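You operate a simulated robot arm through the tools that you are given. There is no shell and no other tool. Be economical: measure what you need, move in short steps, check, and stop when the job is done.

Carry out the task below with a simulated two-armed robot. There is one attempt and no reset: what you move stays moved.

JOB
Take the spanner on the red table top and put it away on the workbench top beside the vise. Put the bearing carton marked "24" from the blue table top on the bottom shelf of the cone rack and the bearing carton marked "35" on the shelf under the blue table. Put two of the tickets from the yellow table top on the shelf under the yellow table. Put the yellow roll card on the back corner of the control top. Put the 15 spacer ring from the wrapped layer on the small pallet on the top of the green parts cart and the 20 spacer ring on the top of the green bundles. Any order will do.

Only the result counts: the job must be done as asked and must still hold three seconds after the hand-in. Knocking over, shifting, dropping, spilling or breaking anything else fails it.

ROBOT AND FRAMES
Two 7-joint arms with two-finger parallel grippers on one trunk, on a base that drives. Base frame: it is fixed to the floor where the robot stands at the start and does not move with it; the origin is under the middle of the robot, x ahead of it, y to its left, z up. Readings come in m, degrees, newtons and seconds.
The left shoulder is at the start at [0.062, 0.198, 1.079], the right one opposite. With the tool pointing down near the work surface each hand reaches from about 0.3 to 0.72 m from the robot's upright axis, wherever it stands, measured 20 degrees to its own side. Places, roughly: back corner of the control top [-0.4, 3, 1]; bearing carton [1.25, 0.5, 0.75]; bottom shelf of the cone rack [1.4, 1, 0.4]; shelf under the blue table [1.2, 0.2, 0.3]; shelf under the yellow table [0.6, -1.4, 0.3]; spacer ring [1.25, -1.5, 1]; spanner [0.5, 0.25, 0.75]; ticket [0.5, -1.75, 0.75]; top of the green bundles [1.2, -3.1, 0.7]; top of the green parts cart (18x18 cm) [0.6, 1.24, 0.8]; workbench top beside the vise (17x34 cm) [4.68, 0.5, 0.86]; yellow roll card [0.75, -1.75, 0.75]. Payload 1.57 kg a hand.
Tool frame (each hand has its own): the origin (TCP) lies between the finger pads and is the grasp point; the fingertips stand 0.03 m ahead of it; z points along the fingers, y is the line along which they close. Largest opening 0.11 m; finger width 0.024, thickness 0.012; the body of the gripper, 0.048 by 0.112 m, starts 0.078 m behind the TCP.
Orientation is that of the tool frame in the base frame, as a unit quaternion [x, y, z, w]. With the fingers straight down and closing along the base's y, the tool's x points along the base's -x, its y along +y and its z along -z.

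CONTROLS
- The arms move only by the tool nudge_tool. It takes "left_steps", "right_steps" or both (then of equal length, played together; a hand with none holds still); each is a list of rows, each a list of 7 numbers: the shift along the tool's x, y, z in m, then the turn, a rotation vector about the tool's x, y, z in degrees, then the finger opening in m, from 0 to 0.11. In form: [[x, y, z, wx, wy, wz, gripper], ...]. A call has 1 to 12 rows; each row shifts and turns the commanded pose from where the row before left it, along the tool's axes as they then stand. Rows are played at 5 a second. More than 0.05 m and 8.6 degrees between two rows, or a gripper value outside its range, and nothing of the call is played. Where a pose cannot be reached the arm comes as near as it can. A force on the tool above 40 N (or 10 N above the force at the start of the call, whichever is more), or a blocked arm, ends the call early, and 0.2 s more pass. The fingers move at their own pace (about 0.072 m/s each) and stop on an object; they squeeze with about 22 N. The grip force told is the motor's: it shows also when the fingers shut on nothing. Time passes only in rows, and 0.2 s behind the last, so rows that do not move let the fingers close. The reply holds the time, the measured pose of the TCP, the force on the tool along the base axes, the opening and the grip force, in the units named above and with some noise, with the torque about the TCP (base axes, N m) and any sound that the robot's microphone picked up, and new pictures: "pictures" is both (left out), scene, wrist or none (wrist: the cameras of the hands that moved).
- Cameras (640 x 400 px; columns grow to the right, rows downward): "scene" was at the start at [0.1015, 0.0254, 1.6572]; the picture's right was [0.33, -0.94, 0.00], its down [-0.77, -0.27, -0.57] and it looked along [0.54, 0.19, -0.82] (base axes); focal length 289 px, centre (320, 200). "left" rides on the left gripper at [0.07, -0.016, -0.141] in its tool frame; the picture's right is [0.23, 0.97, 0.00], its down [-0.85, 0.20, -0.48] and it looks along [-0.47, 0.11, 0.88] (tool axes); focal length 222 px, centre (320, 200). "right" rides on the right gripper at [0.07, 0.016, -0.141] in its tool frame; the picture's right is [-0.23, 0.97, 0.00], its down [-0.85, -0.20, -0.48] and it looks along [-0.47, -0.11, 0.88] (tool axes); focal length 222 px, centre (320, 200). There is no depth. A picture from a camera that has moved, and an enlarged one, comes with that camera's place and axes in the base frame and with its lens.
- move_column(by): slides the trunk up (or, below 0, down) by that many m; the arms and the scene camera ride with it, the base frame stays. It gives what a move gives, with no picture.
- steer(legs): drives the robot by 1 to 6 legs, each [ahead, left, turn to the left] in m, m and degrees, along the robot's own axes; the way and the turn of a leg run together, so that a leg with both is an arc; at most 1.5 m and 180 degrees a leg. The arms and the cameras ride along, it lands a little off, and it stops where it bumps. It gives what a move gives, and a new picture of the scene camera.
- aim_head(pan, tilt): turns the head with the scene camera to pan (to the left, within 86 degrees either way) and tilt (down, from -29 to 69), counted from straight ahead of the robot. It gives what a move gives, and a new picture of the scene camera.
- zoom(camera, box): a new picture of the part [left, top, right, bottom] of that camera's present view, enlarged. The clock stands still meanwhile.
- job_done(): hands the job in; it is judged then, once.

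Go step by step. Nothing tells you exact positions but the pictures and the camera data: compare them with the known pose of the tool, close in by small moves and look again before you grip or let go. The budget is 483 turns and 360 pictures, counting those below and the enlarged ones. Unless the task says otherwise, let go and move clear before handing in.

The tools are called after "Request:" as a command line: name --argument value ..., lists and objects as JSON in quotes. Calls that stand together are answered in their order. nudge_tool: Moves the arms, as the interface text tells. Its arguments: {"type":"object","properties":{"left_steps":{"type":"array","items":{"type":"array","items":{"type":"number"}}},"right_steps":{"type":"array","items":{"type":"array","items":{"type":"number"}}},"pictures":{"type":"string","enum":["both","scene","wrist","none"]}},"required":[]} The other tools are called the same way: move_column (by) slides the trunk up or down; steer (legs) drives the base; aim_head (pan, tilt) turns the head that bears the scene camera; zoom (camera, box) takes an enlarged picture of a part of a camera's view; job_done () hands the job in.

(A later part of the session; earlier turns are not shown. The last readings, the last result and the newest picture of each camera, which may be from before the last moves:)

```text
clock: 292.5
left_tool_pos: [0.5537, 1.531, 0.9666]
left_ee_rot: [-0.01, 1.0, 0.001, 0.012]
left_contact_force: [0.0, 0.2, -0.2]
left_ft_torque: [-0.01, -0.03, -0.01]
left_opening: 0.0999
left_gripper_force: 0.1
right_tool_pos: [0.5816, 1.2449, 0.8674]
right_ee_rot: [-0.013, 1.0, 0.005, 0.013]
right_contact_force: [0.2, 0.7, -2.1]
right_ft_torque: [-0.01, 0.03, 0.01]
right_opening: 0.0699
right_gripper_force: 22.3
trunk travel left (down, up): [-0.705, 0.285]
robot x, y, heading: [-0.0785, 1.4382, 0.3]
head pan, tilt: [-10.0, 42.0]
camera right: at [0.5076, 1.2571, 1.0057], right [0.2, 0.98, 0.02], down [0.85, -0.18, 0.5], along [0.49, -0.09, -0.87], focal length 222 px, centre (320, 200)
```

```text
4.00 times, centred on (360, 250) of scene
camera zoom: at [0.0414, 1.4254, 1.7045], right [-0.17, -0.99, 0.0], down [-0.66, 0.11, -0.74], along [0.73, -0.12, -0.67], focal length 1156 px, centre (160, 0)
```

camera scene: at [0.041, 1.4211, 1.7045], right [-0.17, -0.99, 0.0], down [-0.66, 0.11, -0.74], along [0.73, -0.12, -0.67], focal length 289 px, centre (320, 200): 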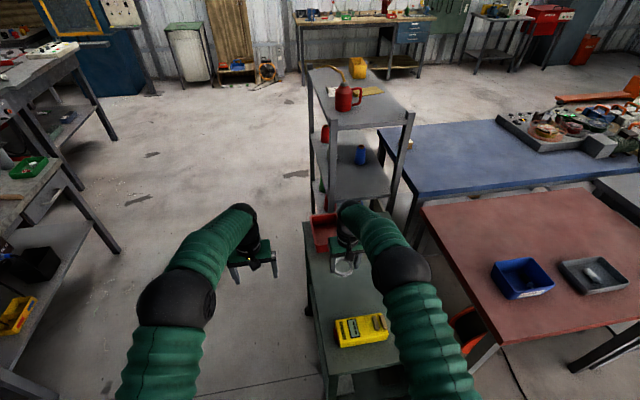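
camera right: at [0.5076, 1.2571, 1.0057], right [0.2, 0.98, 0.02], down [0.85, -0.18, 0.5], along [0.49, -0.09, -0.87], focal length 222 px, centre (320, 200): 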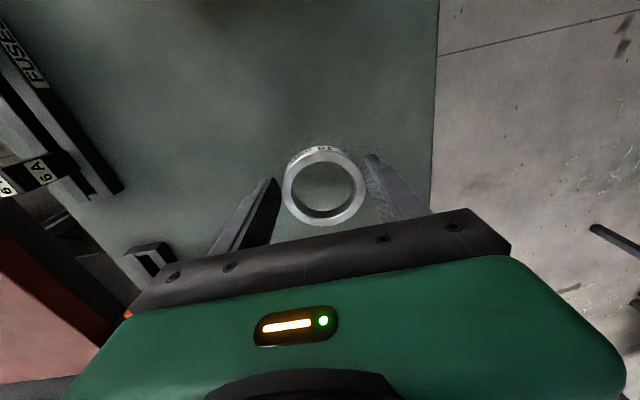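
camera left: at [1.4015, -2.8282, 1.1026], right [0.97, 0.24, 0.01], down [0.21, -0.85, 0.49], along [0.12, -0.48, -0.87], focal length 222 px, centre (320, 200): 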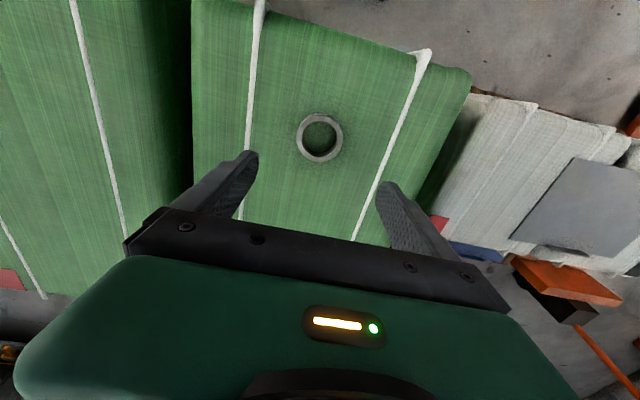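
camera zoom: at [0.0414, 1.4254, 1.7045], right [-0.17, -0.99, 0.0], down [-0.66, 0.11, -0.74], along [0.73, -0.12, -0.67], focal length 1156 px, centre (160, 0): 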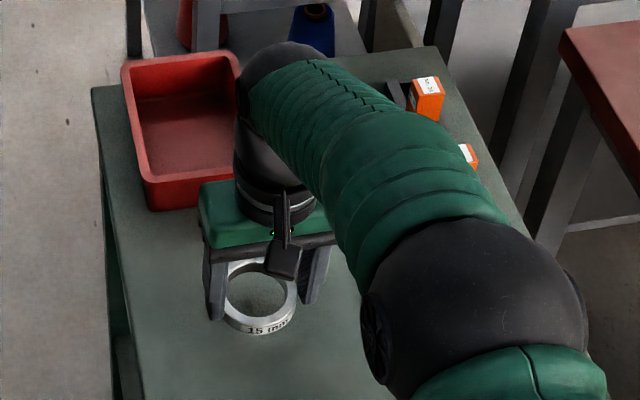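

Request:
nudge_tool --right_steps '[[0, 0, 0.008, 0, 0, 0, 0], [0, 0, 0.006, 0, 0, 0, 0], [0, 0, 0.005, 0, 0, 0, 0], [0, 0, 0.005, 0, 0, 0, 0], [0, 0, 0.004, 0, 0, 0, 0], [0, 0, 0, 0, 0, 0, 0]]' --pictures "wrist"

Request:
zoom --camera "scene" --box '[280, 200, 440, 300]'

```text
clock: 293.9
left_tool_pos: [0.5533, 1.5315, 0.9674]
left_ee_rot: [-0.01, 1.0, 0.0, 0.012]
left_contact_force: [-0.4, 0.1, 0.1]
left_ft_torque: [0.05, 0.0, -0.05]
left_opening: 0.0999
left_gripper_force: 0.1
right_tool_pos: [0.582, 1.2464, 0.8405]
right_ee_rot: [-0.013, 1.0, 0.006, 0.014]
right_contact_force: [1.4, -1.1, 14.6]
right_ft_torque: [-0.03, 0.14, -0.01]
right_opening: 0.0702
right_gripper_force: 22.2
trunk travel left (down, up): [-0.705, 0.285]
robot x, y, heading: [-0.0788, 1.4392, 0.2]
head pan, tilt: [-10.0, 42.0]
camera right: at [0.5071, 1.2578, 0.9791], right [0.2, 0.98, 0.02], down [0.85, -0.18, 0.5], along [0.49, -0.09, -0.86], focal length 222 px, centre (320, 200)
```

right: 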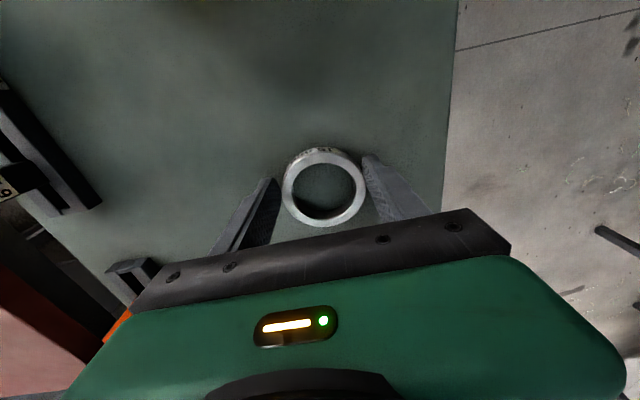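

```text
4.00 times, centred on (360, 250) of scene
camera zoom: at [0.0371, 1.4265, 1.7051], right [-0.17, -0.99, 0.0], down [-0.66, 0.11, -0.74], along [0.73, -0.12, -0.67], focal length 1156 px, centre (160, 0)
```

zoom: 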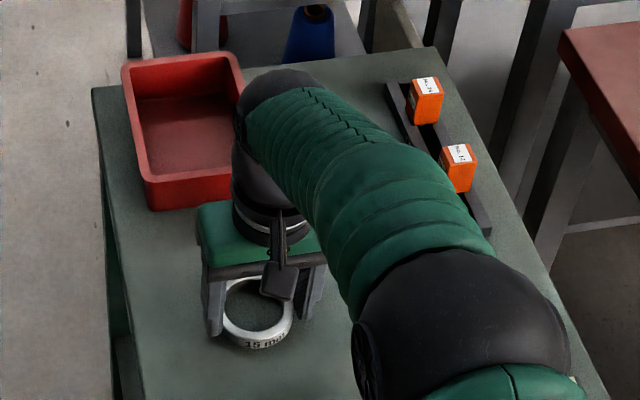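

Request:
nudge_tool --right_steps '[[0, 0, -0.001, 0, 0, 0, 0], [0, 0, 0, 0, 0, 0, 0.095], [0, 0, 0, 0, 0, 0, 0.095], [0, 0, -0.03, 0, 0, 0, 0.095], [0, 0, -0.05, 0, 0, 0, 0.095], [0, 0, -0.05, 0, 0, 0, 0.095], [0, 0, -0.05, 0, 0, 0, 0.095], [0, 0, -0.03, 0, 0, 0, 0.095]]' --pictures "wrist"

Request:
steer --legs '[[-0.4, 0, 0]]'

Request:
zoom --camera "scene" --box '[290, 150, 450, 250]'

```text
clock: 295.7
left_tool_pos: [0.5539, 1.5311, 0.9663]
left_ee_rot: [-0.011, 1.0, 0.0, 0.012]
left_contact_force: [0.0, 0.2, -0.7]
left_ft_torque: [-0.02, -0.01, -0.02]
left_opening: 0.1002
left_gripper_force: 0.0
right_tool_pos: [0.5782, 1.2391, 1.0502]
right_ee_rot: [-0.013, 1.0, 0.005, 0.013]
right_contact_force: [0.5, 0.0, -0.4]
right_ft_torque: [0.01, 0.0, 0.04]
right_opening: 0.0949
right_gripper_force: 0.0
trunk travel left (down, up): [-0.705, 0.285]
robot x, y, heading: [-0.0765, 1.4411, 0.4]
head pan, tilt: [-10.0, 42.0]
camera right: at [0.5035, 1.2508, 1.1884], right [0.2, 0.98, 0.02], down [0.85, -0.18, 0.5], along [0.49, -0.09, -0.87], focal length 222 px, centre (320, 200)
```

right: 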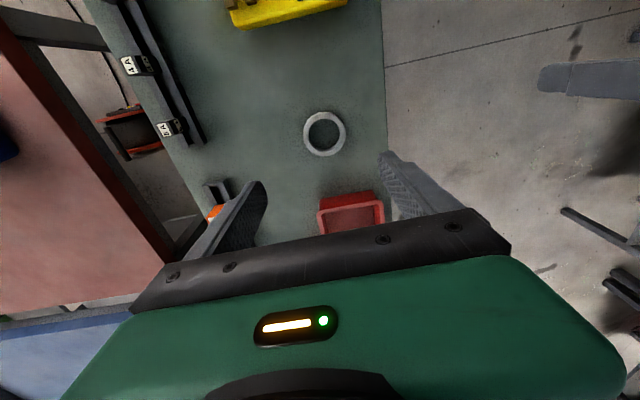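

```text
clock: 298.2
left_tool_pos: [0.1506, 1.5297, 0.9653]
left_ee_rot: [-0.011, 1.0, -0.001, 0.011]
left_contact_force: [-0.6, 0.8, 0.2]
left_ft_torque: [-0.03, -0.01, -0.02]
left_opening: 0.1002
left_gripper_force: 0.1
right_tool_pos: [0.1764, 1.2392, 1.048]
right_ee_rot: [-0.015, 1.0, 0.004, 0.012]
right_contact_force: [-0.6, 0.2, 0.3]
right_ft_torque: [0.0, 0.0, -0.01]
right_opening: 0.0951
right_gripper_force: 0.2
trunk travel left (down, up): [-0.705, 0.285]
robot x, y, heading: [-0.4793, 1.441, 0.2]
head pan, tilt: [-10.0, 42.0]
camera scene: at [-0.3602, 1.4232, 1.7044], right [-0.17, -0.99, 0.0], down [-0.66, 0.11, -0.74], along [0.73, -0.12, -0.67], focal length 289 px, centre (320, 200)
```

scene: 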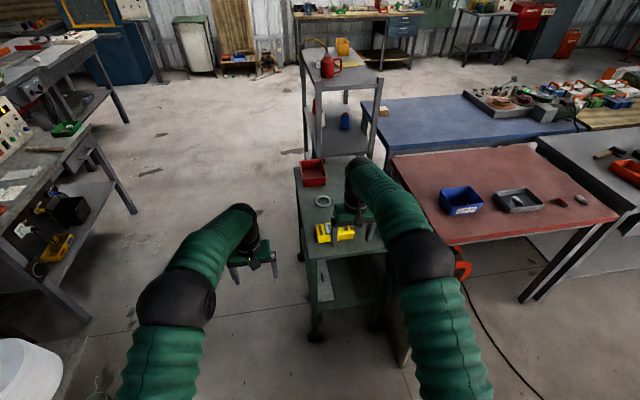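

```text
4.00 times, centred on (370, 200) of scene
camera zoom: at [-0.3602, 1.4232, 1.7044], right [-0.17, -0.99, 0.0], down [-0.66, 0.11, -0.74], along [0.73, -0.12, -0.67], focal length 1156 px, centre (120, 200)
```

zoom: 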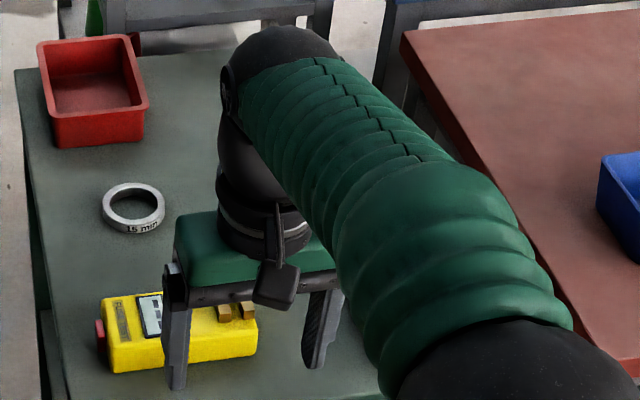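

Ring 15 is on the cart. Now I drive along the near side to the yellow table.

Request:
steer --legs '[[0, -1.05, 0], [0, -1.05, 0], [0, -1.0, 0]]'

Request:
aim_head --pan -5 --tilt 42

```text
clock: 306.5
left_tool_pos: [0.1477, -0.0453, 0.9675]
left_ee_rot: [-0.007, 1.0, -0.022, 0.015]
left_contact_force: [-1.0, 2.5, -0.4]
left_ft_torque: [-0.24, -0.02, 0.0]
left_opening: 0.1001
left_gripper_force: 0.0
right_tool_pos: [0.1702, -0.3331, 1.0636]
right_ee_rot: [-0.012, 1.0, -0.016, 0.017]
right_contact_force: [1.6, 1.9, -0.4]
right_ft_torque: [-0.19, -0.01, 0.03]
right_opening: 0.0949
right_gripper_force: 0.1
trunk travel left (down, up): [-0.705, 0.285]
robot x, y, heading: [-0.4776, -0.1728, -0.3]
head pan, tilt: [-10.0, 42.0]
stopped in leg 2: the robot was blocked; the commanded pose is now the measured one
camera scene: at [-0.3598, -0.1373, 1.7043], right [-0.18, -0.98, 0.03], down [-0.66, 0.09, -0.74], along [0.73, -0.15, -0.67], focal length 289 px, centre (320, 200)
```

scene: 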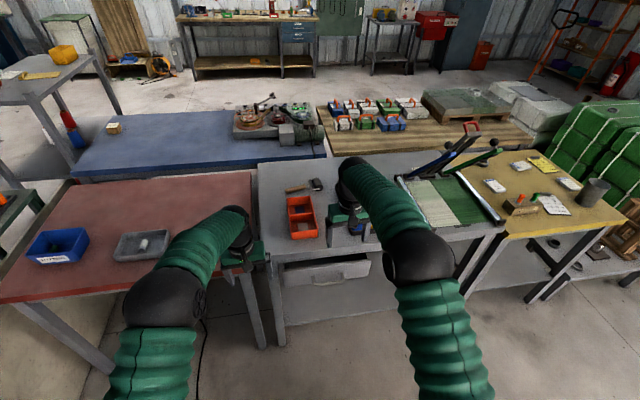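

```text
clock: 307.2
left_tool_pos: [0.1499, -0.0624, 0.9699]
left_ee_rot: [-0.008, 1.0, -0.012, 0.015]
left_contact_force: [0.2, 1.8, 0.8]
left_ft_torque: [-0.12, 0.0, 0.0]
left_opening: 0.1002
left_gripper_force: 0.0
right_tool_pos: [0.1697, -0.35, 1.0606]
right_ee_rot: [-0.012, 1.0, -0.008, 0.017]
right_contact_force: [0.4, 0.9, 0.7]
right_ft_torque: [-0.16, 0.01, -0.01]
right_opening: 0.0952
right_gripper_force: 0.0
trunk travel left (down, up): [-0.705, 0.285]
robot x, y, heading: [-0.4746, -0.1772, -0.4]
head pan, tilt: [-5.0, 42.0]
camera scene: at [-0.3586, -0.1732, 1.7047], right [-0.09, -1.0, 0.01], down [-0.67, 0.06, -0.74], along [0.74, -0.07, -0.67], focal length 289 px, centre (320, 200)
```

scene: 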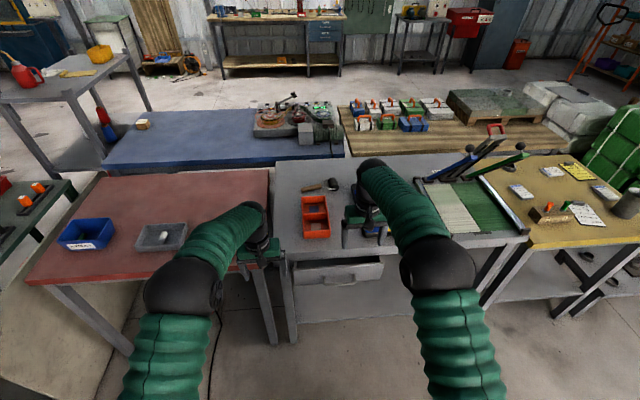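

The base was blocked on the right; I look there.

Request:
aim_head --pan -86 --tilt 50

```text
clock: 308.7
left_tool_pos: [0.1494, -0.0778, 0.9708]
left_ee_rot: [-0.007, 1.0, -0.006, 0.015]
left_contact_force: [-0.9, 0.5, 0.0]
left_ft_torque: [-0.01, -0.03, -0.03]
left_opening: 0.1005
left_gripper_force: 0.1
right_tool_pos: [0.1698, -0.3697, 1.0563]
right_ee_rot: [-0.009, 1.0, 0.0, 0.018]
right_contact_force: [-0.1, -0.5, 0.1]
right_ft_torque: [-0.01, 0.03, 0.02]
right_opening: 0.0948
right_gripper_force: 0.1
trunk travel left (down, up): [-0.705, 0.285]
robot x, y, heading: [-0.479, -0.1789, -0.4]
head pan, tilt: [-85.9, 50.0]
camera scene: at [-0.4367, -0.2625, 1.6933], right [-1.0, -0.07, 0.0], down [-0.05, 0.77, -0.64], along [0.04, -0.64, -0.77], focal length 289 px, centre (320, 200)
```

scene: 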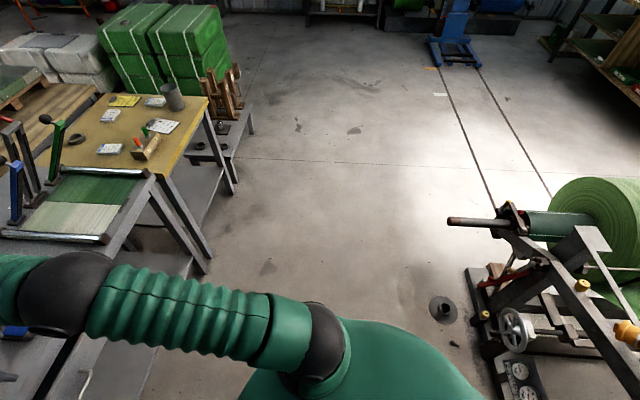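

Request:
aim_head --pan -60 --tilt 69

Request:
aim_head --pan -86 --tilt 69

```text
clock: 309.6
left_tool_pos: [0.1486, -0.074, 0.9703]
left_ee_rot: [-0.008, 1.0, -0.008, 0.015]
left_contact_force: [-0.6, 0.1, 0.2]
left_ft_torque: [-0.02, 0.02, 0.0]
left_opening: 0.1001
left_gripper_force: 0.2
right_tool_pos: [0.17, -0.3654, 1.0585]
right_ee_rot: [-0.01, 1.0, -0.002, 0.017]
right_contact_force: [0.0, -1.0, 0.3]
right_ft_torque: [-0.02, -0.02, 0.01]
right_opening: 0.095
right_gripper_force: 0.0
trunk travel left (down, up): [-0.705, 0.285]
robot x, y, heading: [-0.4768, -0.1772, -0.1]
head pan, tilt: [-60.0, 68.8]
camera scene: at [-0.4142, -0.2244, 1.6717], right [-0.87, -0.5, 0.0], down [-0.46, 0.81, -0.36], along [0.18, -0.32, -0.93], focal length 289 px, centre (320, 200)
```

scene: 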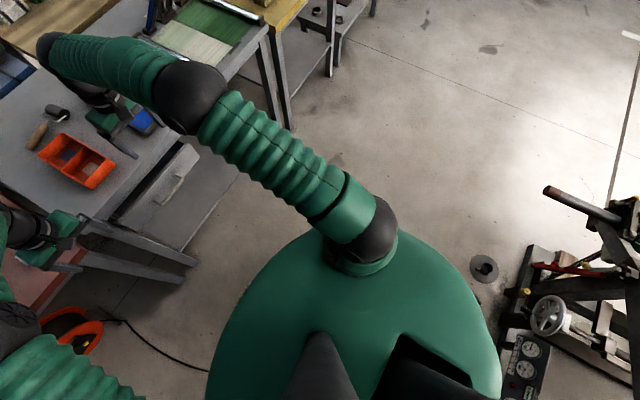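

```text
clock: 310.5
left_tool_pos: [0.148, -0.0755, 0.9695]
left_ee_rot: [-0.006, 1.0, -0.008, 0.015]
left_contact_force: [0.0, -0.2, 0.0]
left_ft_torque: [-0.02, 0.03, 0.02]
left_opening: 0.1001
left_gripper_force: 0.1
right_tool_pos: [0.1693, -0.366, 1.0577]
right_ee_rot: [-0.011, 1.0, -0.002, 0.017]
right_contact_force: [-0.1, 0.1, -1.2]
right_ft_torque: [0.0, 0.01, -0.03]
right_opening: 0.095
right_gripper_force: 0.1
trunk travel left (down, up): [-0.705, 0.285]
robot x, y, heading: [-0.479, -0.1779, -0.3]
head pan, tilt: [-85.9, 68.8]
camera scene: at [-0.4382, -0.2307, 1.6718], right [-1.0, -0.07, 0.0], down [-0.06, 0.93, -0.36], along [0.02, -0.36, -0.93], focal length 289 px, centre (320, 200)
```

scene: 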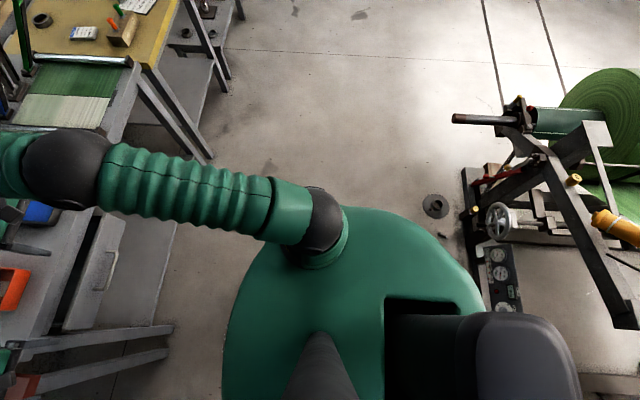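

The robot's rear touched near the winder's base. I retract the hands, move forward, then strafe again.

Request:
nudge_tool --left_steps '[[0.0425, 0, -0.02, 0, 0, 0, 0.1], [0.0425, 0, -0.02, 0, 0, 0, 0.1], [0.0425, 0, -0.02, 0, 0, 0, 0.1], [0.0425, 0, -0.02, 0, 0, 0, 0.1]]' --right_steps '[[0.0425, 0, 0, 0, 0, 0, 0.1], [0.0425, 0, 0, 0, 0, 0, 0.1], [0.0425, 0, 0, 0, 0, 0, 0.1], [0.0425, 0, 0, 0, 0, 0, 0.1]]' --pictures "none"

Request:
steer --legs '[[0.32, 0.02, 0.3], [0, -0.8, 0], [0, -0.7, 0]]'

Request:
aim_head --pan 0 --tilt 50

```text
clock: 311.5
left_tool_pos: [-0.0322, -0.0769, 1.0468]
left_ee_rot: [-0.006, 1.0, -0.007, 0.018]
left_contact_force: [-0.7, -0.3, 0.2]
left_ft_torque: [0.02, -0.03, 0.0]
left_opening: 0.1001
left_gripper_force: 0.0
right_tool_pos: [-0.0054, -0.3719, 1.0559]
right_ee_rot: [-0.01, 1.0, -0.001, 0.02]
right_contact_force: [0.1, 1.0, -0.2]
right_ft_torque: [-0.01, -0.04, -0.03]
right_opening: 0.1
right_gripper_force: 0.1
trunk travel left (down, up): [-0.705, 0.285]
robot x, y, heading: [-0.4729, -0.1791, -0.2]
head pan, tilt: [-85.9, 68.8]
```

```text
clock: 321.0
left_tool_pos: [0.2924, -1.5553, 1.0433]
left_ee_rot: [-0.007, 1.0, -0.008, 0.015]
left_contact_force: [-0.4, 0.3, 0.1]
left_ft_torque: [0.02, 0.0, 0.0]
left_opening: 0.1002
left_gripper_force: 0.2
right_tool_pos: [0.3197, -1.8489, 1.0554]
right_ee_rot: [-0.012, 1.0, -0.004, 0.017]
right_contact_force: [-0.2, -0.3, -0.6]
right_ft_torque: [-0.04, 0.01, 0.0]
right_opening: 0.1
right_gripper_force: 0.2
trunk travel left (down, up): [-0.705, 0.285]
robot x, y, heading: [-0.1568, -1.6609, 0.2]
head pan, tilt: [-85.9, 68.8]
camera scene: at [-0.1194, -1.7105, 1.6719], right [-1.0, -0.07, 0.0], down [-0.07, 0.93, -0.37], along [0.02, -0.36, -0.93], focal length 289 px, centre (320, 200)
```

scene: 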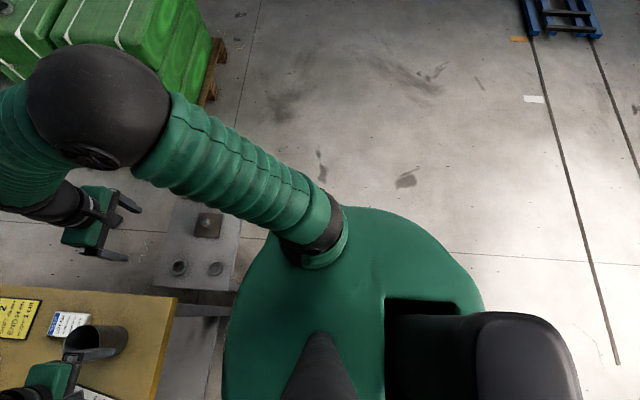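

```text
clock: 322.6
left_tool_pos: [0.2912, -1.5582, 1.0452]
left_ee_rot: [-0.008, 1.0, -0.007, 0.016]
left_contact_force: [-0.4, 0.3, 0.7]
left_ft_torque: [0.01, 0.02, 0.0]
left_opening: 0.1002
left_gripper_force: 0.0
right_tool_pos: [0.3186, -1.8535, 1.0538]
right_ee_rot: [-0.012, 1.0, -0.002, 0.017]
right_contact_force: [-0.1, 0.3, 0.4]
right_ft_torque: [-0.01, -0.01, -0.01]
right_opening: 0.0999
right_gripper_force: 0.1
trunk travel left (down, up): [-0.705, 0.285]
robot x, y, heading: [-0.1577, -1.6619, -0.2]
head pan, tilt: [0.0, 50.0]
camera scene: at [-0.0463, -1.6612, 1.6935], right [0.0, -1.0, 0.0], down [-0.77, 0.0, -0.64], along [0.64, 0.0, -0.77], focal length 289 px, centre (320, 200)
```

scene: 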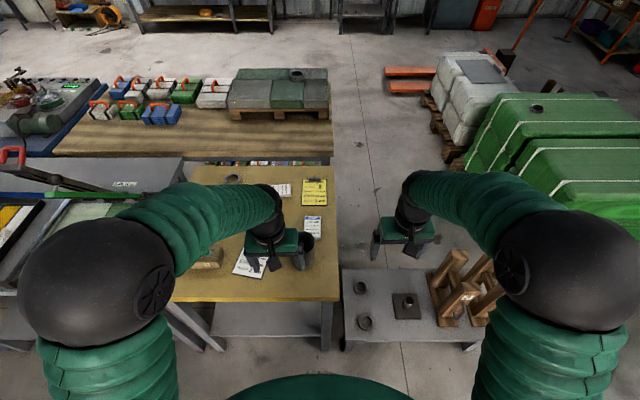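

Request:
zoom --camera "scene" --box '[180, 160, 340, 260]'

Request:
aim_head --pan -10 --tilt 60

```text
4.00 times, centred on (260, 210) of scene
camera zoom: at [-0.0463, -1.6612, 1.6935], right [0.0, -1.0, 0.0], down [-0.77, 0.0, -0.64], along [0.64, 0.0, -0.77], focal length 1156 px, centre (560, 160)
```

zoom: 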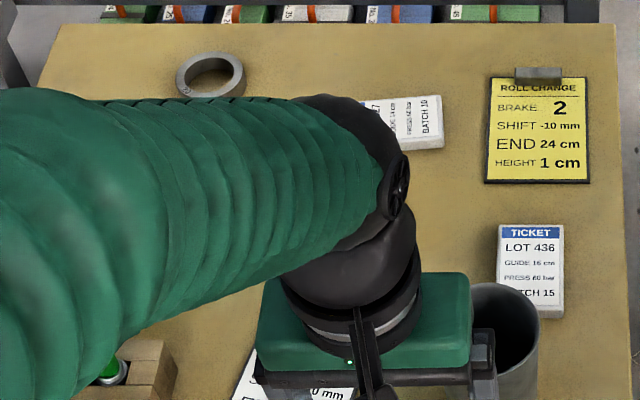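

```text
clock: 323.3
left_tool_pos: [0.2916, -1.5589, 1.0447]
left_ee_rot: [-0.008, 1.0, -0.007, 0.016]
left_contact_force: [-0.4, 0.4, -0.1]
left_ft_torque: [0.0, 0.03, 0.01]
left_opening: 0.1
left_gripper_force: 0.1
right_tool_pos: [0.3197, -1.8529, 1.0538]
right_ee_rot: [-0.013, 1.0, -0.002, 0.017]
right_contact_force: [-0.4, 0.4, 0.5]
right_ft_torque: [-0.01, 0.01, 0.01]
right_opening: 0.1001
right_gripper_force: 0.0
trunk travel left (down, up): [-0.705, 0.285]
robot x, y, heading: [-0.1553, -1.6623, -0.4]
head pan, tilt: [-10.0, 60.0]
camera scene: at [-0.0576, -1.6732, 1.681], right [-0.17, -0.98, 0.0], down [-0.85, 0.15, -0.5], along [0.49, -0.09, -0.87], focal length 289 px, centre (320, 200)
```

scene: 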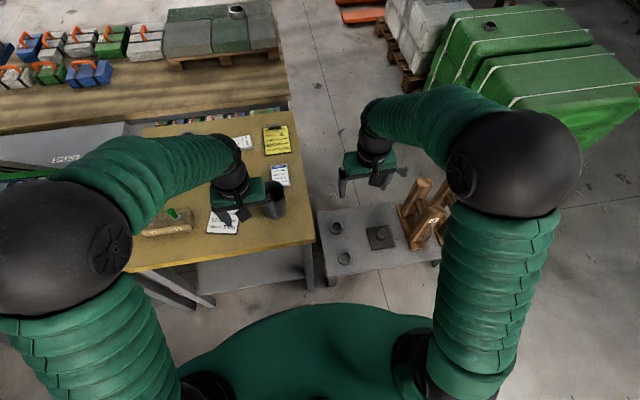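

Best tickets: LOT 436 at ~(0.56,-1.64) for the right hand and LOT 214 at ~(0.575,-1.24) for the left. I position the base at y≈-1.44 and pitch both tools 30° forward.

Request:
steer --legs '[[0.05, 0.22, 0.3]]'

Request:
nudge_tool --left_steps '[[-0.02, 0, 0, 0, -7.5, 0, 0.1], [-0.02, 0, 0, 0, -7.5, 0, 0.1], [-0.02, 0, 0, 0, -7.5, 0, 0.1], [-0.02, 0, 0, 0, -7.5, 0, 0.1], [0, 0, 0, 0, 0, 0, 0.1]]' --right_steps '[[-0.02, 0, 0, 0, -7.5, 0, 0.1], [-0.02, 0, 0, 0, -7.5, 0, 0.1], [-0.02, 0, 0, 0, -7.5, 0, 0.1], [-0.02, 0, 0, 0, -7.5, 0, 0.1], [0, 0, 0, 0, 0, 0, 0.1]]' --pictures "both"

```text
clock: 325.1
left_tool_pos: [0.3399, -1.343, 1.0458]
left_ee_rot: [-0.011, 1.0, -0.004, 0.016]
left_contact_force: [0.1, 0.3, 0.5]
left_ft_torque: [-0.01, -0.01, 0.04]
left_opening: 0.1001
left_gripper_force: 0.1
right_tool_pos: [0.3695, -1.6362, 1.0528]
right_ee_rot: [-0.014, 1.0, 0.001, 0.017]
right_contact_force: [-0.5, 0.9, 0.5]
right_ft_torque: [-0.02, 0.0, 0.02]
right_opening: 0.0999
right_gripper_force: 0.1
trunk travel left (down, up): [-0.705, 0.285]
robot x, y, heading: [-0.1052, -1.4418, 0.6]
head pan, tilt: [-10.0, 60.0]
camera scene: at [-0.009, -1.4612, 1.681], right [-0.17, -0.99, 0.0], down [-0.85, 0.15, -0.5], along [0.49, -0.08, -0.87], focal length 289 px, centre (320, 200)
```

scene: 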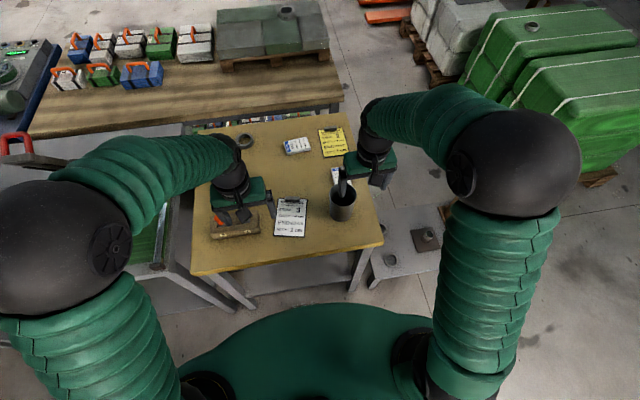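

```text
clock: 326.2
left_tool_pos: [0.4166, -1.336, 1.0632]
left_ee_rot: [-0.012, 0.962, -0.003, 0.274]
left_contact_force: [0.3, 0.7, -0.5]
left_ft_torque: [-0.02, 0.01, -0.02]
left_opening: 0.1
left_gripper_force: 0.0
right_tool_pos: [0.4465, -1.6292, 1.071]
right_ee_rot: [-0.015, 0.961, 0.002, 0.277]
right_contact_force: [-0.5, -0.8, -0.2]
right_ft_torque: [-0.03, 0.0, -0.01]
right_opening: 0.1003
right_gripper_force: 0.2
trunk travel left (down, up): [-0.705, 0.285]
robot x, y, heading: [-0.1084, -1.4397, 0.1]
head pan, tilt: [-10.0, 60.0]
camera scene: at [-0.0085, -1.4537, 1.681], right [-0.17, -0.99, 0.0], down [-0.85, 0.15, -0.5], along [0.49, -0.08, -0.87], focal length 289 px, centre (320, 200)
camera right: at [0.3119, -1.6176, 1.1526], right [0.16, 0.98, 0.12], down [0.48, -0.18, 0.86], along [0.86, -0.08, -0.5], focal length 222 px, centre (320, 200)
camera left: at [0.283, -1.3525, 1.1478], right [-0.21, 0.97, -0.13], down [0.47, 0.22, 0.86], along [0.86, 0.12, -0.5], focal length 222 px, centre (320, 200)
```

scene: 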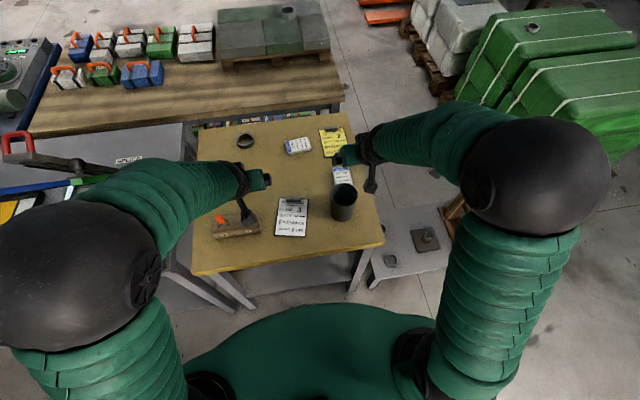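
right: 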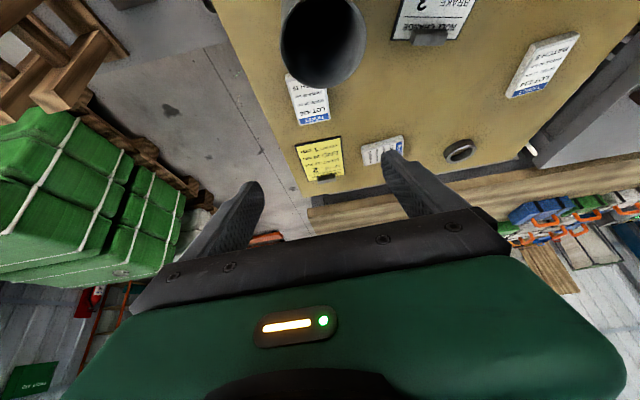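
left: 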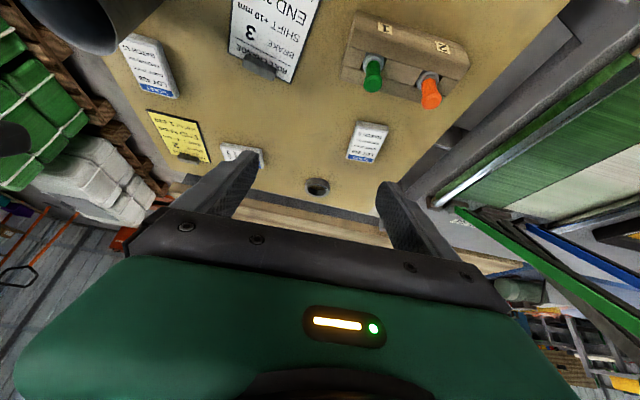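

Ticket 214 sits at about (0.597,-1.231), top z≈0.81. I take it with the left hand first.

Request:
nudge_tool --left_steps '[[-0.0157, 0.0175, 0.0358, 0, 0, 0, 0.1], [-0.0157, 0.0175, 0.0358, 0, 0, 0, 0.1], [-0.0157, 0.0175, 0.0358, 0, 0, 0, 0.1], [-0.0157, 0.0175, 0.0358, 0, 0, 0, 0.1], [-0.0157, 0.0175, 0.0358, 0, 0, 0, 0.1], [-0.0157, 0.0175, 0.0358, 0, 0, 0, 0.1], [0, 0, 0, 0, 0, 0, 0.1]]' --pictures "both"

```text
clock: 327.9
left_tool_pos: [0.6068, -1.2278, 0.9296]
left_ee_rot: [-0.013, 0.961, -0.003, 0.275]
left_contact_force: [-0.3, -0.8, 0.0]
left_ft_torque: [0.0, 0.02, -0.01]
left_opening: 0.0998
left_gripper_force: 0.1
right_tool_pos: [0.4463, -1.629, 1.0723]
right_ee_rot: [-0.016, 0.961, 0.004, 0.276]
right_contact_force: [-0.3, 0.3, 0.4]
right_ft_torque: [0.03, 0.0, 0.02]
right_opening: 0.1
right_gripper_force: 0.1
trunk travel left (down, up): [-0.705, 0.285]
robot x, y, heading: [-0.1093, -1.4431, 0.5]
head pan, tilt: [-10.0, 60.0]
camera scene: at [-0.0075, -1.4533, 1.681], right [-0.17, -0.99, 0.0], down [-0.85, 0.15, -0.5], along [0.49, -0.08, -0.87], focal length 289 px, centre (320, 200)
camera left: at [0.4726, -1.2451, 1.0125], right [-0.21, 0.97, -0.13], down [0.47, 0.22, 0.85], along [0.86, 0.12, -0.5], focal length 222 px, centre (320, 200)
```

scene: 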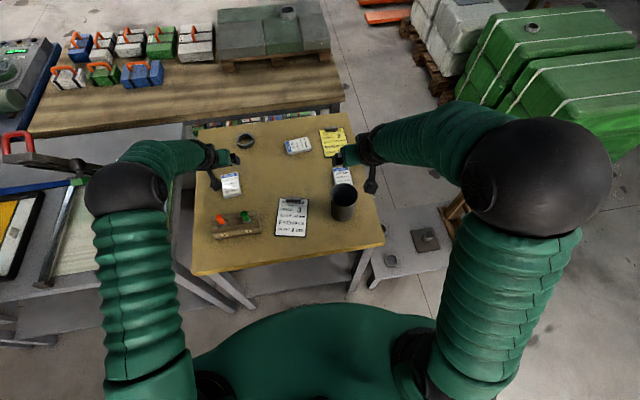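
left: 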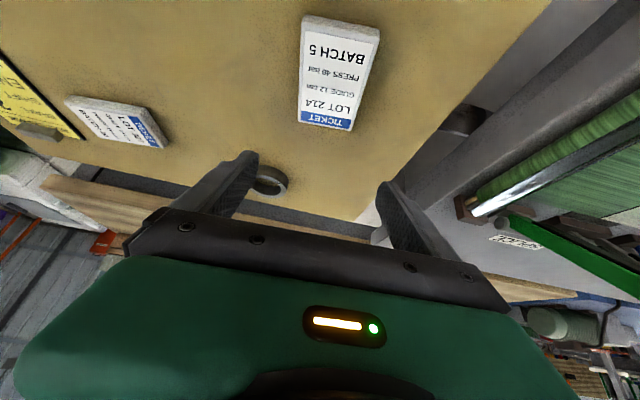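

Request:
nudge_tool --left_steps '[[0.025, -0.003, 0.04, 0, 0, 0, 0.095], [0.018, 0, 0.029, 0, 0, 0, 0.095], [0, 0, 0, 0, 0, 0, 0.095]]' --pictures "wrist"

Request:
zoom --camera "scene" --box '[180, 130, 300, 205]'

```text
clock: 328.6
left_tool_pos: [0.6072, -1.2314, 0.8465]
left_ee_rot: [-0.013, 0.962, -0.004, 0.274]
left_contact_force: [0.8, 0.2, -0.2]
left_ft_torque: [0.01, 0.0, -0.02]
left_opening: 0.0951
left_gripper_force: 0.0
right_tool_pos: [0.4464, -1.6306, 1.0717]
right_ee_rot: [-0.015, 0.961, 0.003, 0.275]
right_contact_force: [-0.4, -0.1, -0.3]
right_ft_torque: [-0.01, 0.02, 0.02]
right_opening: 0.0998
right_gripper_force: 0.1
trunk travel left (down, up): [-0.705, 0.285]
robot x, y, heading: [-0.1092, -1.4412, 0.3]
head pan, tilt: [-10.0, 60.0]
camera left: at [0.4726, -1.248, 0.9309], right [-0.21, 0.97, -0.13], down [0.47, 0.22, 0.86], along [0.86, 0.12, -0.5], focal length 222 px, centre (320, 200)
```

left: 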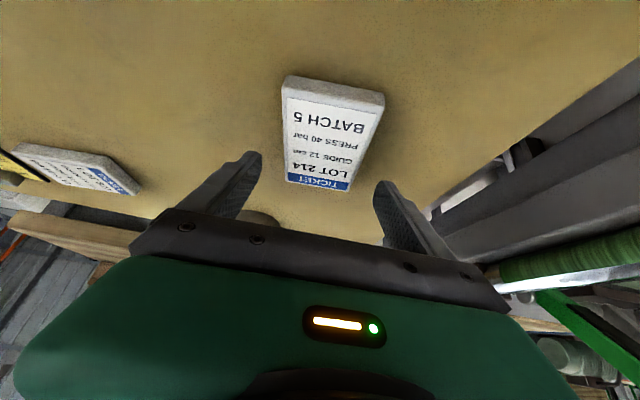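

```text
5.33 times, centred on (240, 168) of scene
camera zoom: at [-0.0085, -1.4532, 1.681], right [-0.17, -0.99, 0.0], down [-0.85, 0.15, -0.5], along [0.49, -0.08, -0.87], focal length 1542 px, centre (747, 373)
```

zoom: 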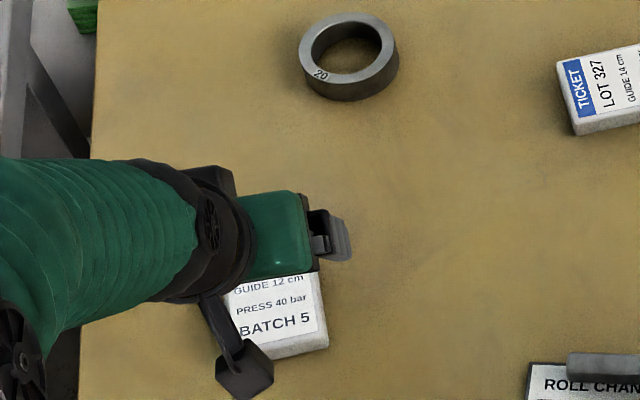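

Request:
nudge_tool --left_steps '[[0.006, 0.002, 0.0095, 0, 0, 0, 0.09], [0, 0, 0, 0, 0, 0, 0.0], [0, 0, 0, 0, 0, 0, 0.0], [0, 0, 0, 0, 0, 0, 0.0], [0, 0, 0, 0, 0, 0, 0.0]]' --pictures "wrist"

```text
clock: 329.9
left_tool_pos: [0.6066, -1.2297, 0.8343]
left_ee_rot: [-0.012, 0.962, -0.004, 0.274]
left_contact_force: [-0.4, -0.1, -0.8]
left_ft_torque: [0.01, 0.03, 0.02]
left_opening: 0.0611
left_gripper_force: 22.0
right_tool_pos: [0.4466, -1.6284, 1.0705]
right_ee_rot: [-0.015, 0.961, 0.002, 0.276]
right_contact_force: [0.6, 0.1, 0.4]
right_ft_torque: [0.0, -0.01, 0.01]
right_opening: 0.0999
right_gripper_force: 0.0
trunk travel left (down, up): [-0.705, 0.285]
robot x, y, heading: [-0.1063, -1.4414, 0.3]
head pan, tilt: [-10.0, 60.0]
camera left: at [0.473, -1.2463, 0.9187], right [-0.21, 0.97, -0.13], down [0.47, 0.22, 0.85], along [0.86, 0.12, -0.5], focal length 222 px, centre (320, 200)
```

left: 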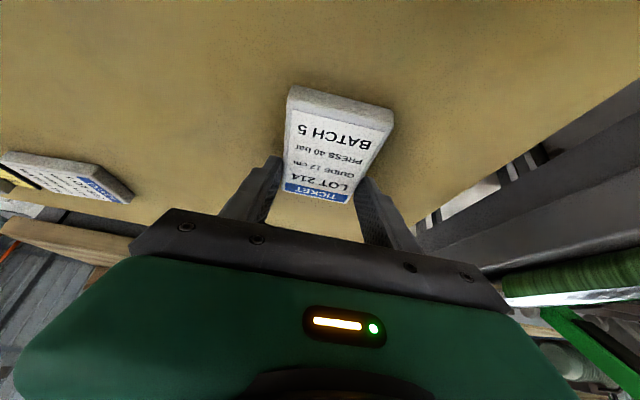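

Request:
nudge_tool --left_steps '[[-0.012, 0, -0.019, 0, 0, 0, 0], [-0.0237, 0, -0.038, 0, 0, 0, 0], [-0.0237, 0, -0.038, 0, 0, 0, 0], [-0.0237, 0, -0.038, 0, 0, 0, 0], [-0.0237, 0, -0.038, 0, 0, 0, 0], [0, 0, 0, 0, 0, 0, 0]]' --right_steps '[[0, 0, 0, 0, 8.0, 0, 0.1], [0, 0, 0, 0, 8.0, 0, 0.1], [0, 0, 0, 0, 8.0, 0, 0.1], [0, 0, 0, 0, 8.0, 0, 0.1], [-0.04, 0, 0, 0, 0, 0, 0.1], [-0.04, 0, 0, 0, 0, 0, 0.1]]' --pictures "both"

```text
clock: 331.2
left_tool_pos: [0.6091, -1.2285, 1.0369]
left_ee_rot: [-0.011, 0.962, -0.003, 0.273]
left_contact_force: [0.5, 0.3, -0.3]
left_ft_torque: [0.0, -0.04, -0.02]
left_opening: 0.0615
left_gripper_force: 22.2
right_tool_pos: [0.5242, -1.6279, 1.0692]
right_ee_rot: [-0.015, 1.0, -0.002, -0.003]
right_contact_force: [0.5, 1.2, -0.4]
right_ft_torque: [-0.05, 0.02, -0.03]
right_opening: 0.0998
right_gripper_force: 0.0
trunk travel left (down, up): [-0.705, 0.285]
robot x, y, heading: [-0.1097, -1.4418, 0.4]
head pan, tilt: [-10.0, 60.0]
camera scene: at [-0.0026, -1.4537, 1.6806], right [-0.17, -0.99, 0.0], down [-0.86, 0.15, -0.5], along [0.49, -0.08, -0.87], focal length 289 px, centre (320, 200)
camera right: at [0.4537, -1.6146, 1.2103], right [0.2, 0.98, 0.0], down [0.86, -0.17, 0.47], along [0.46, -0.1, -0.88], focal length 222 px, centre (320, 200)
camera left: at [0.476, -1.2442, 1.1212], right [-0.21, 0.97, -0.13], down [0.47, 0.22, 0.85], along [0.86, 0.12, -0.5], focal length 222 px, centre (320, 200)
```

scene: 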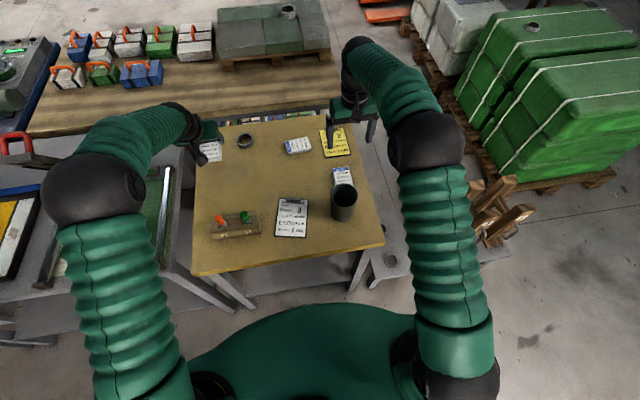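
right: 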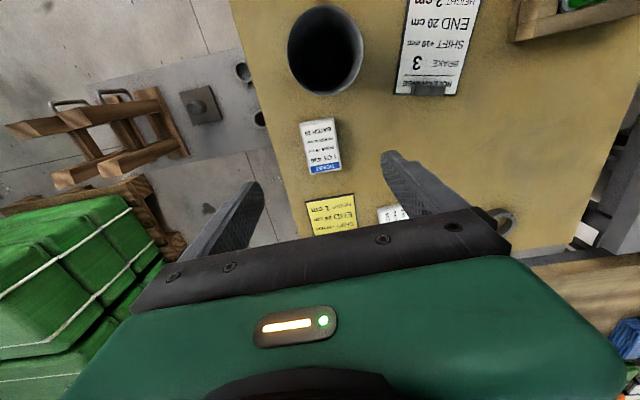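
left: 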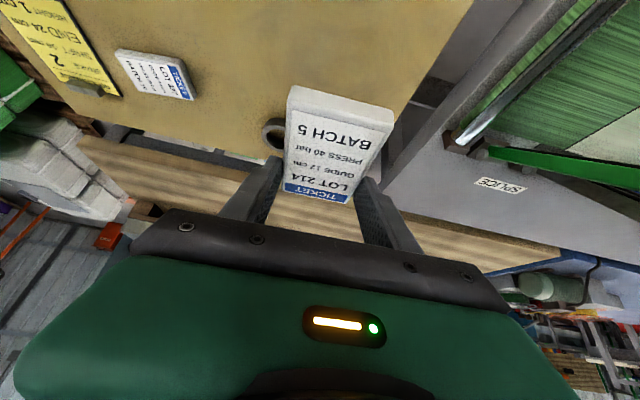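

Request:
nudge_tool --right_steps '[[-0.036, -0.01, 0, 0, 0, 0, 0.095], [0, 0, 0.045, 0, 0, 0, 0.095], [0, 0, 0.045, 0, 0, 0, 0.095], [0, 0, 0.045, 0, 0, 0, 0.095], [0, 0, 0.04, 0, 0, 0, 0.095], [0, 0, 0, 0, 0, 0, 0.095]]' --pictures "both"

Request:
zoom --camera "scene" --box '[290, 120, 410, 195]'

```text
clock: 332.6
left_tool_pos: [0.6059, -1.2279, 1.039]
left_ee_rot: [-0.011, 0.961, -0.003, 0.275]
left_contact_force: [0.1, 0.4, -0.5]
left_ft_torque: [0.0, 0.02, 0.0]
left_opening: 0.0612
left_gripper_force: 21.5
right_tool_pos: [0.5619, -1.6365, 0.8972]
right_ee_rot: [-0.015, 1.0, -0.002, 0.0]
right_contact_force: [0.3, -0.1, 0.2]
right_ft_torque: [-0.06, -0.03, 0.01]
right_opening: 0.0951
right_gripper_force: 0.0
trunk travel left (down, up): [-0.705, 0.285]
robot x, y, heading: [-0.1093, -1.4424, 0.4]
head pan, tilt: [-10.0, 60.0]
camera scene: at [-0.0071, -1.4536, 1.681], right [-0.17, -0.99, 0.0], down [-0.85, 0.15, -0.5], along [0.49, -0.08, -0.87], focal length 289 px, centre (320, 200)
camera right: at [0.4908, -1.6221, 1.0377], right [0.2, 0.98, 0.0], down [0.86, -0.17, 0.48], along [0.47, -0.1, -0.88], focal length 222 px, centre (320, 200)
```

scene: 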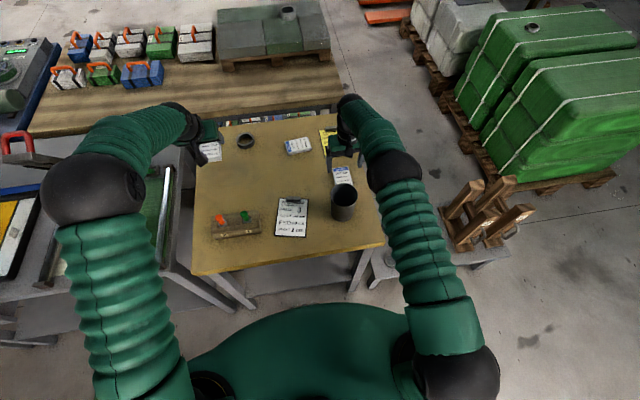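
right: 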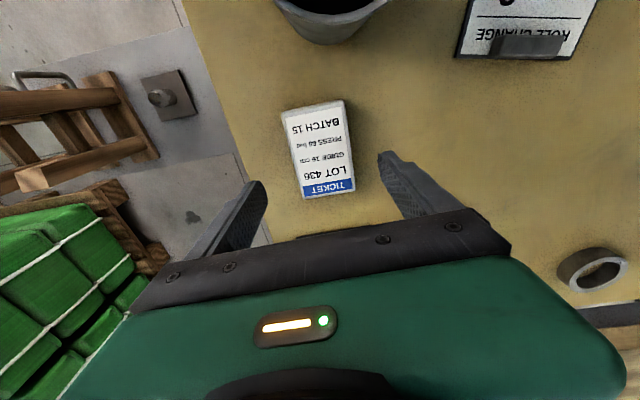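

```text
5.33 times, centred on (350, 158) of scene
camera zoom: at [-0.0071, -1.4536, 1.681], right [-0.17, -0.99, 0.0], down [-0.85, 0.15, -0.5], along [0.49, -0.08, -0.87], focal length 1542 px, centre (160, 427)
```

zoom: 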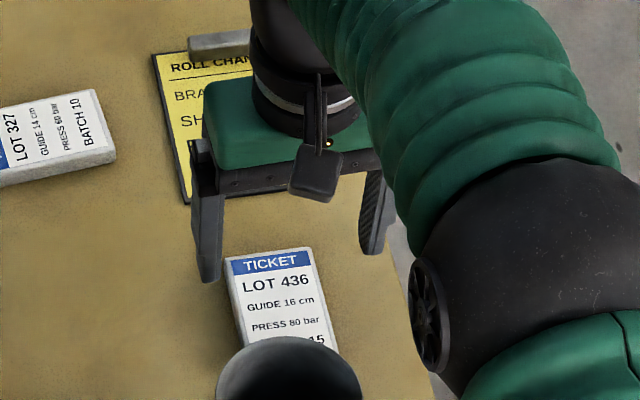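

Request:
nudge_tool --right_steps '[[0, 0, 0.01, 0, 0, 5, 0.095], [0, 0, 0.01, 0, 0, 5, 0.095], [0, 0, 0.02, 0, 0, 0, 0.095], [0, 0, 0, 0, 0, 0, 0.095]]' --pictures "wrist"

Request:
zoom --camera "scene" --box '[290, 120, 410, 195]'

```text
clock: 333.6
left_tool_pos: [0.6072, -1.2275, 1.0379]
left_ee_rot: [-0.011, 0.962, -0.004, 0.273]
left_contact_force: [-0.4, -0.3, -0.5]
left_ft_torque: [-0.04, 0.01, -0.01]
left_opening: 0.0611
left_gripper_force: 22.0
right_tool_pos: [0.5619, -1.6368, 0.8567]
right_ee_rot: [0.073, 0.997, -0.002, 0.0]
right_contact_force: [-0.6, 0.9, -0.1]
right_ft_torque: [0.0, 0.02, 0.02]
right_opening: 0.0952
right_gripper_force: 0.0
trunk travel left (down, up): [-0.705, 0.285]
robot x, y, heading: [-0.1083, -1.4444, 0.2]
head pan, tilt: [-10.0, 60.0]
camera right: at [0.4943, -1.6108, 0.9973], right [0.37, 0.93, 0.0], down [0.82, -0.32, 0.48], along [0.44, -0.18, -0.88], focal length 222 px, centre (320, 200)
```

right: 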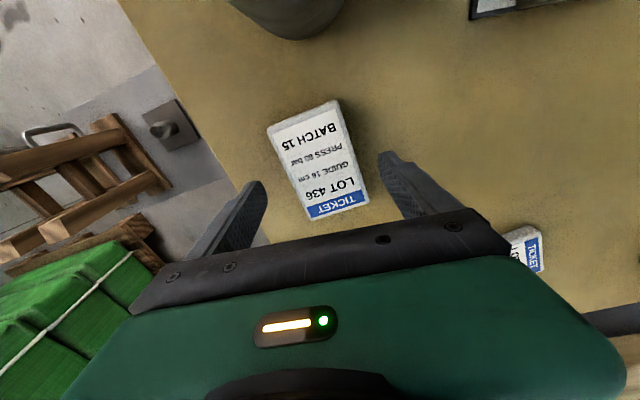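

```text
5.33 times, centred on (350, 158) of scene
camera zoom: at [-0.0055, -1.4535, 1.6808], right [-0.17, -0.99, 0.0], down [-0.86, 0.15, -0.5], along [0.49, -0.08, -0.87], focal length 1542 px, centre (160, 427)
```

zoom: 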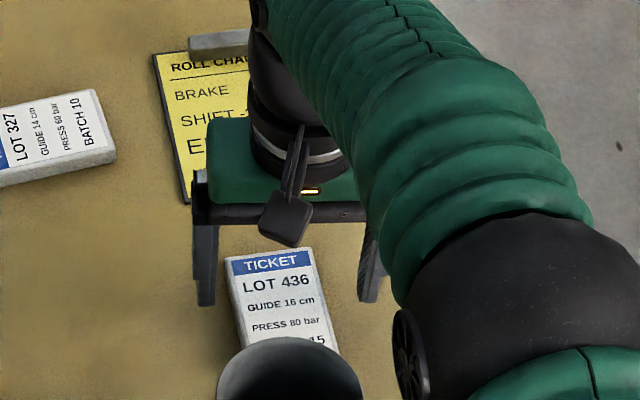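

Request:
nudge_tool --right_steps '[[0, 0, 0.012, 0, 0, -3, 0.09], [0, 0, 0.008, 0, 0, 0, 0.09], [0, 0, 0, 0, 0, 0, 0.0], [0, 0, 0, 0, 0, 0, 0.0], [0, 0, 0, 0, 0, 0, 0.0], [0, 0, 0, 0, 0, 0, 0.0]]' --pictures "wrist"

```text
clock: 335.1
left_tool_pos: [0.6076, -1.2285, 1.0381]
left_ee_rot: [-0.011, 0.962, -0.003, 0.274]
left_contact_force: [0.1, 0.3, -0.5]
left_ft_torque: [-0.01, 0.05, -0.04]
left_opening: 0.0613
left_gripper_force: 22.6
right_tool_pos: [0.5639, -1.6373, 0.8381]
right_ee_rot: [0.047, 0.999, -0.001, 0.0]
right_contact_force: [-0.2, -0.1, -0.5]
right_ft_torque: [-0.05, -0.02, 0.0]
right_opening: 0.0613
right_gripper_force: 21.8
trunk travel left (down, up): [-0.705, 0.285]
robot x, y, heading: [-0.1072, -1.4399, 0.4]
head pan, tilt: [-10.0, 60.0]
camera right: at [0.4952, -1.6148, 0.9779], right [0.32, 0.95, 0.0], down [0.83, -0.28, 0.48], along [0.45, -0.15, -0.88], focal length 222 px, centre (320, 200)
```

right: 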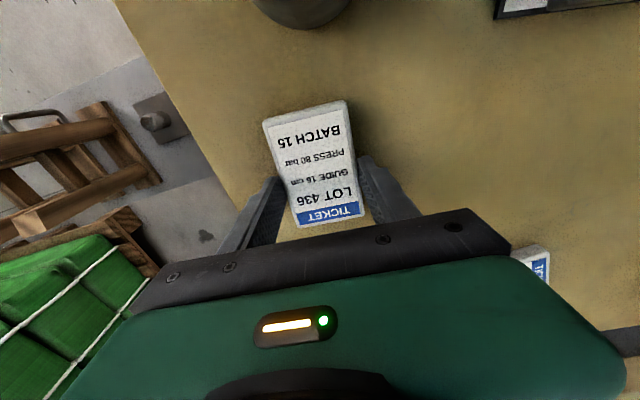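

Gripped. Because the cup obstructs a tilted grip, I set this ticket down in the open at (0.56,-1.50) and re-grip it tilted.

Request:
nudge_tool --right_steps '[[0, 0, -0.04, 0, 0, 0, 0], [0, 0, -0.03, 0, 0, 0, 0], [0.006, 0.045, 0, 0, 0, 0, 0], [0.006, 0.045, 0, 0, 0, 0, 0], [0.003, 0.045, 0, 0, 0, 0, 0], [0, 0, 0.04, 0, 0, 0, 0], [0, 0, 0.028, 0, 0, 0, 0], [0, 0, 0.003, 0, 0, 0, 0], [0, 0, 0, 0, 0, 0, 0]]' --pictures "both"

```text
clock: 337.1
left_tool_pos: [0.6063, -1.2264, 1.0383]
left_ee_rot: [-0.012, 0.961, -0.005, 0.275]
left_contact_force: [-0.5, -0.6, -0.4]
left_ft_torque: [0.0, -0.04, 0.0]
left_opening: 0.0613
left_gripper_force: 22.2
right_tool_pos: [0.5526, -1.502, 0.8388]
right_ee_rot: [0.046, 0.999, -0.002, 0.002]
right_contact_force: [6.1, -0.3, 14.7]
right_ft_torque: [0.0, -0.13, -0.1]
right_opening: 0.0614
right_gripper_force: 22.7
right hand out of reach, approached as far as the arm can: row 6, 7
trunk travel left (down, up): [-0.705, 0.285]
robot x, y, heading: [-0.1083, -1.4405, 0.0]
head pan, tilt: [-10.0, 60.0]
camera scene: at [-0.0083, -1.4523, 1.6812], right [-0.17, -0.99, 0.0], down [-0.85, 0.15, -0.5], along [0.49, -0.08, -0.87], focal length 289 px, centre (320, 200)
camera right: at [0.483, -1.4795, 0.9784], right [0.32, 0.95, 0.0], down [0.83, -0.28, 0.48], along [0.46, -0.15, -0.88], focal length 222 px, centre (320, 200)
```

scene: 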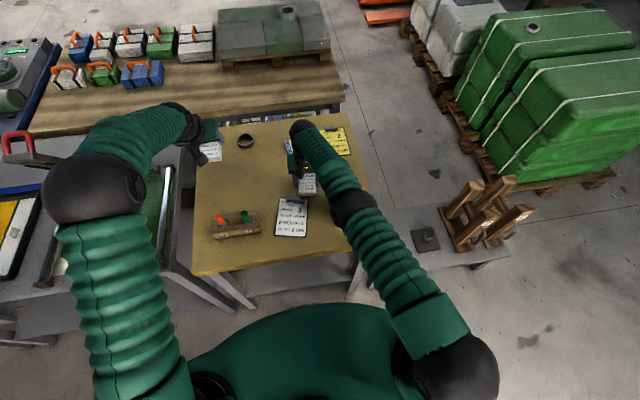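
right: 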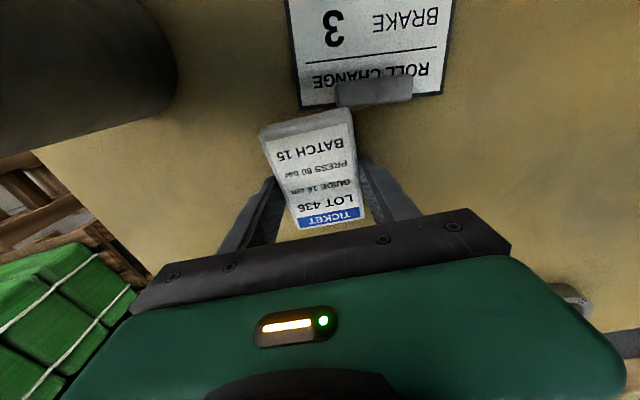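

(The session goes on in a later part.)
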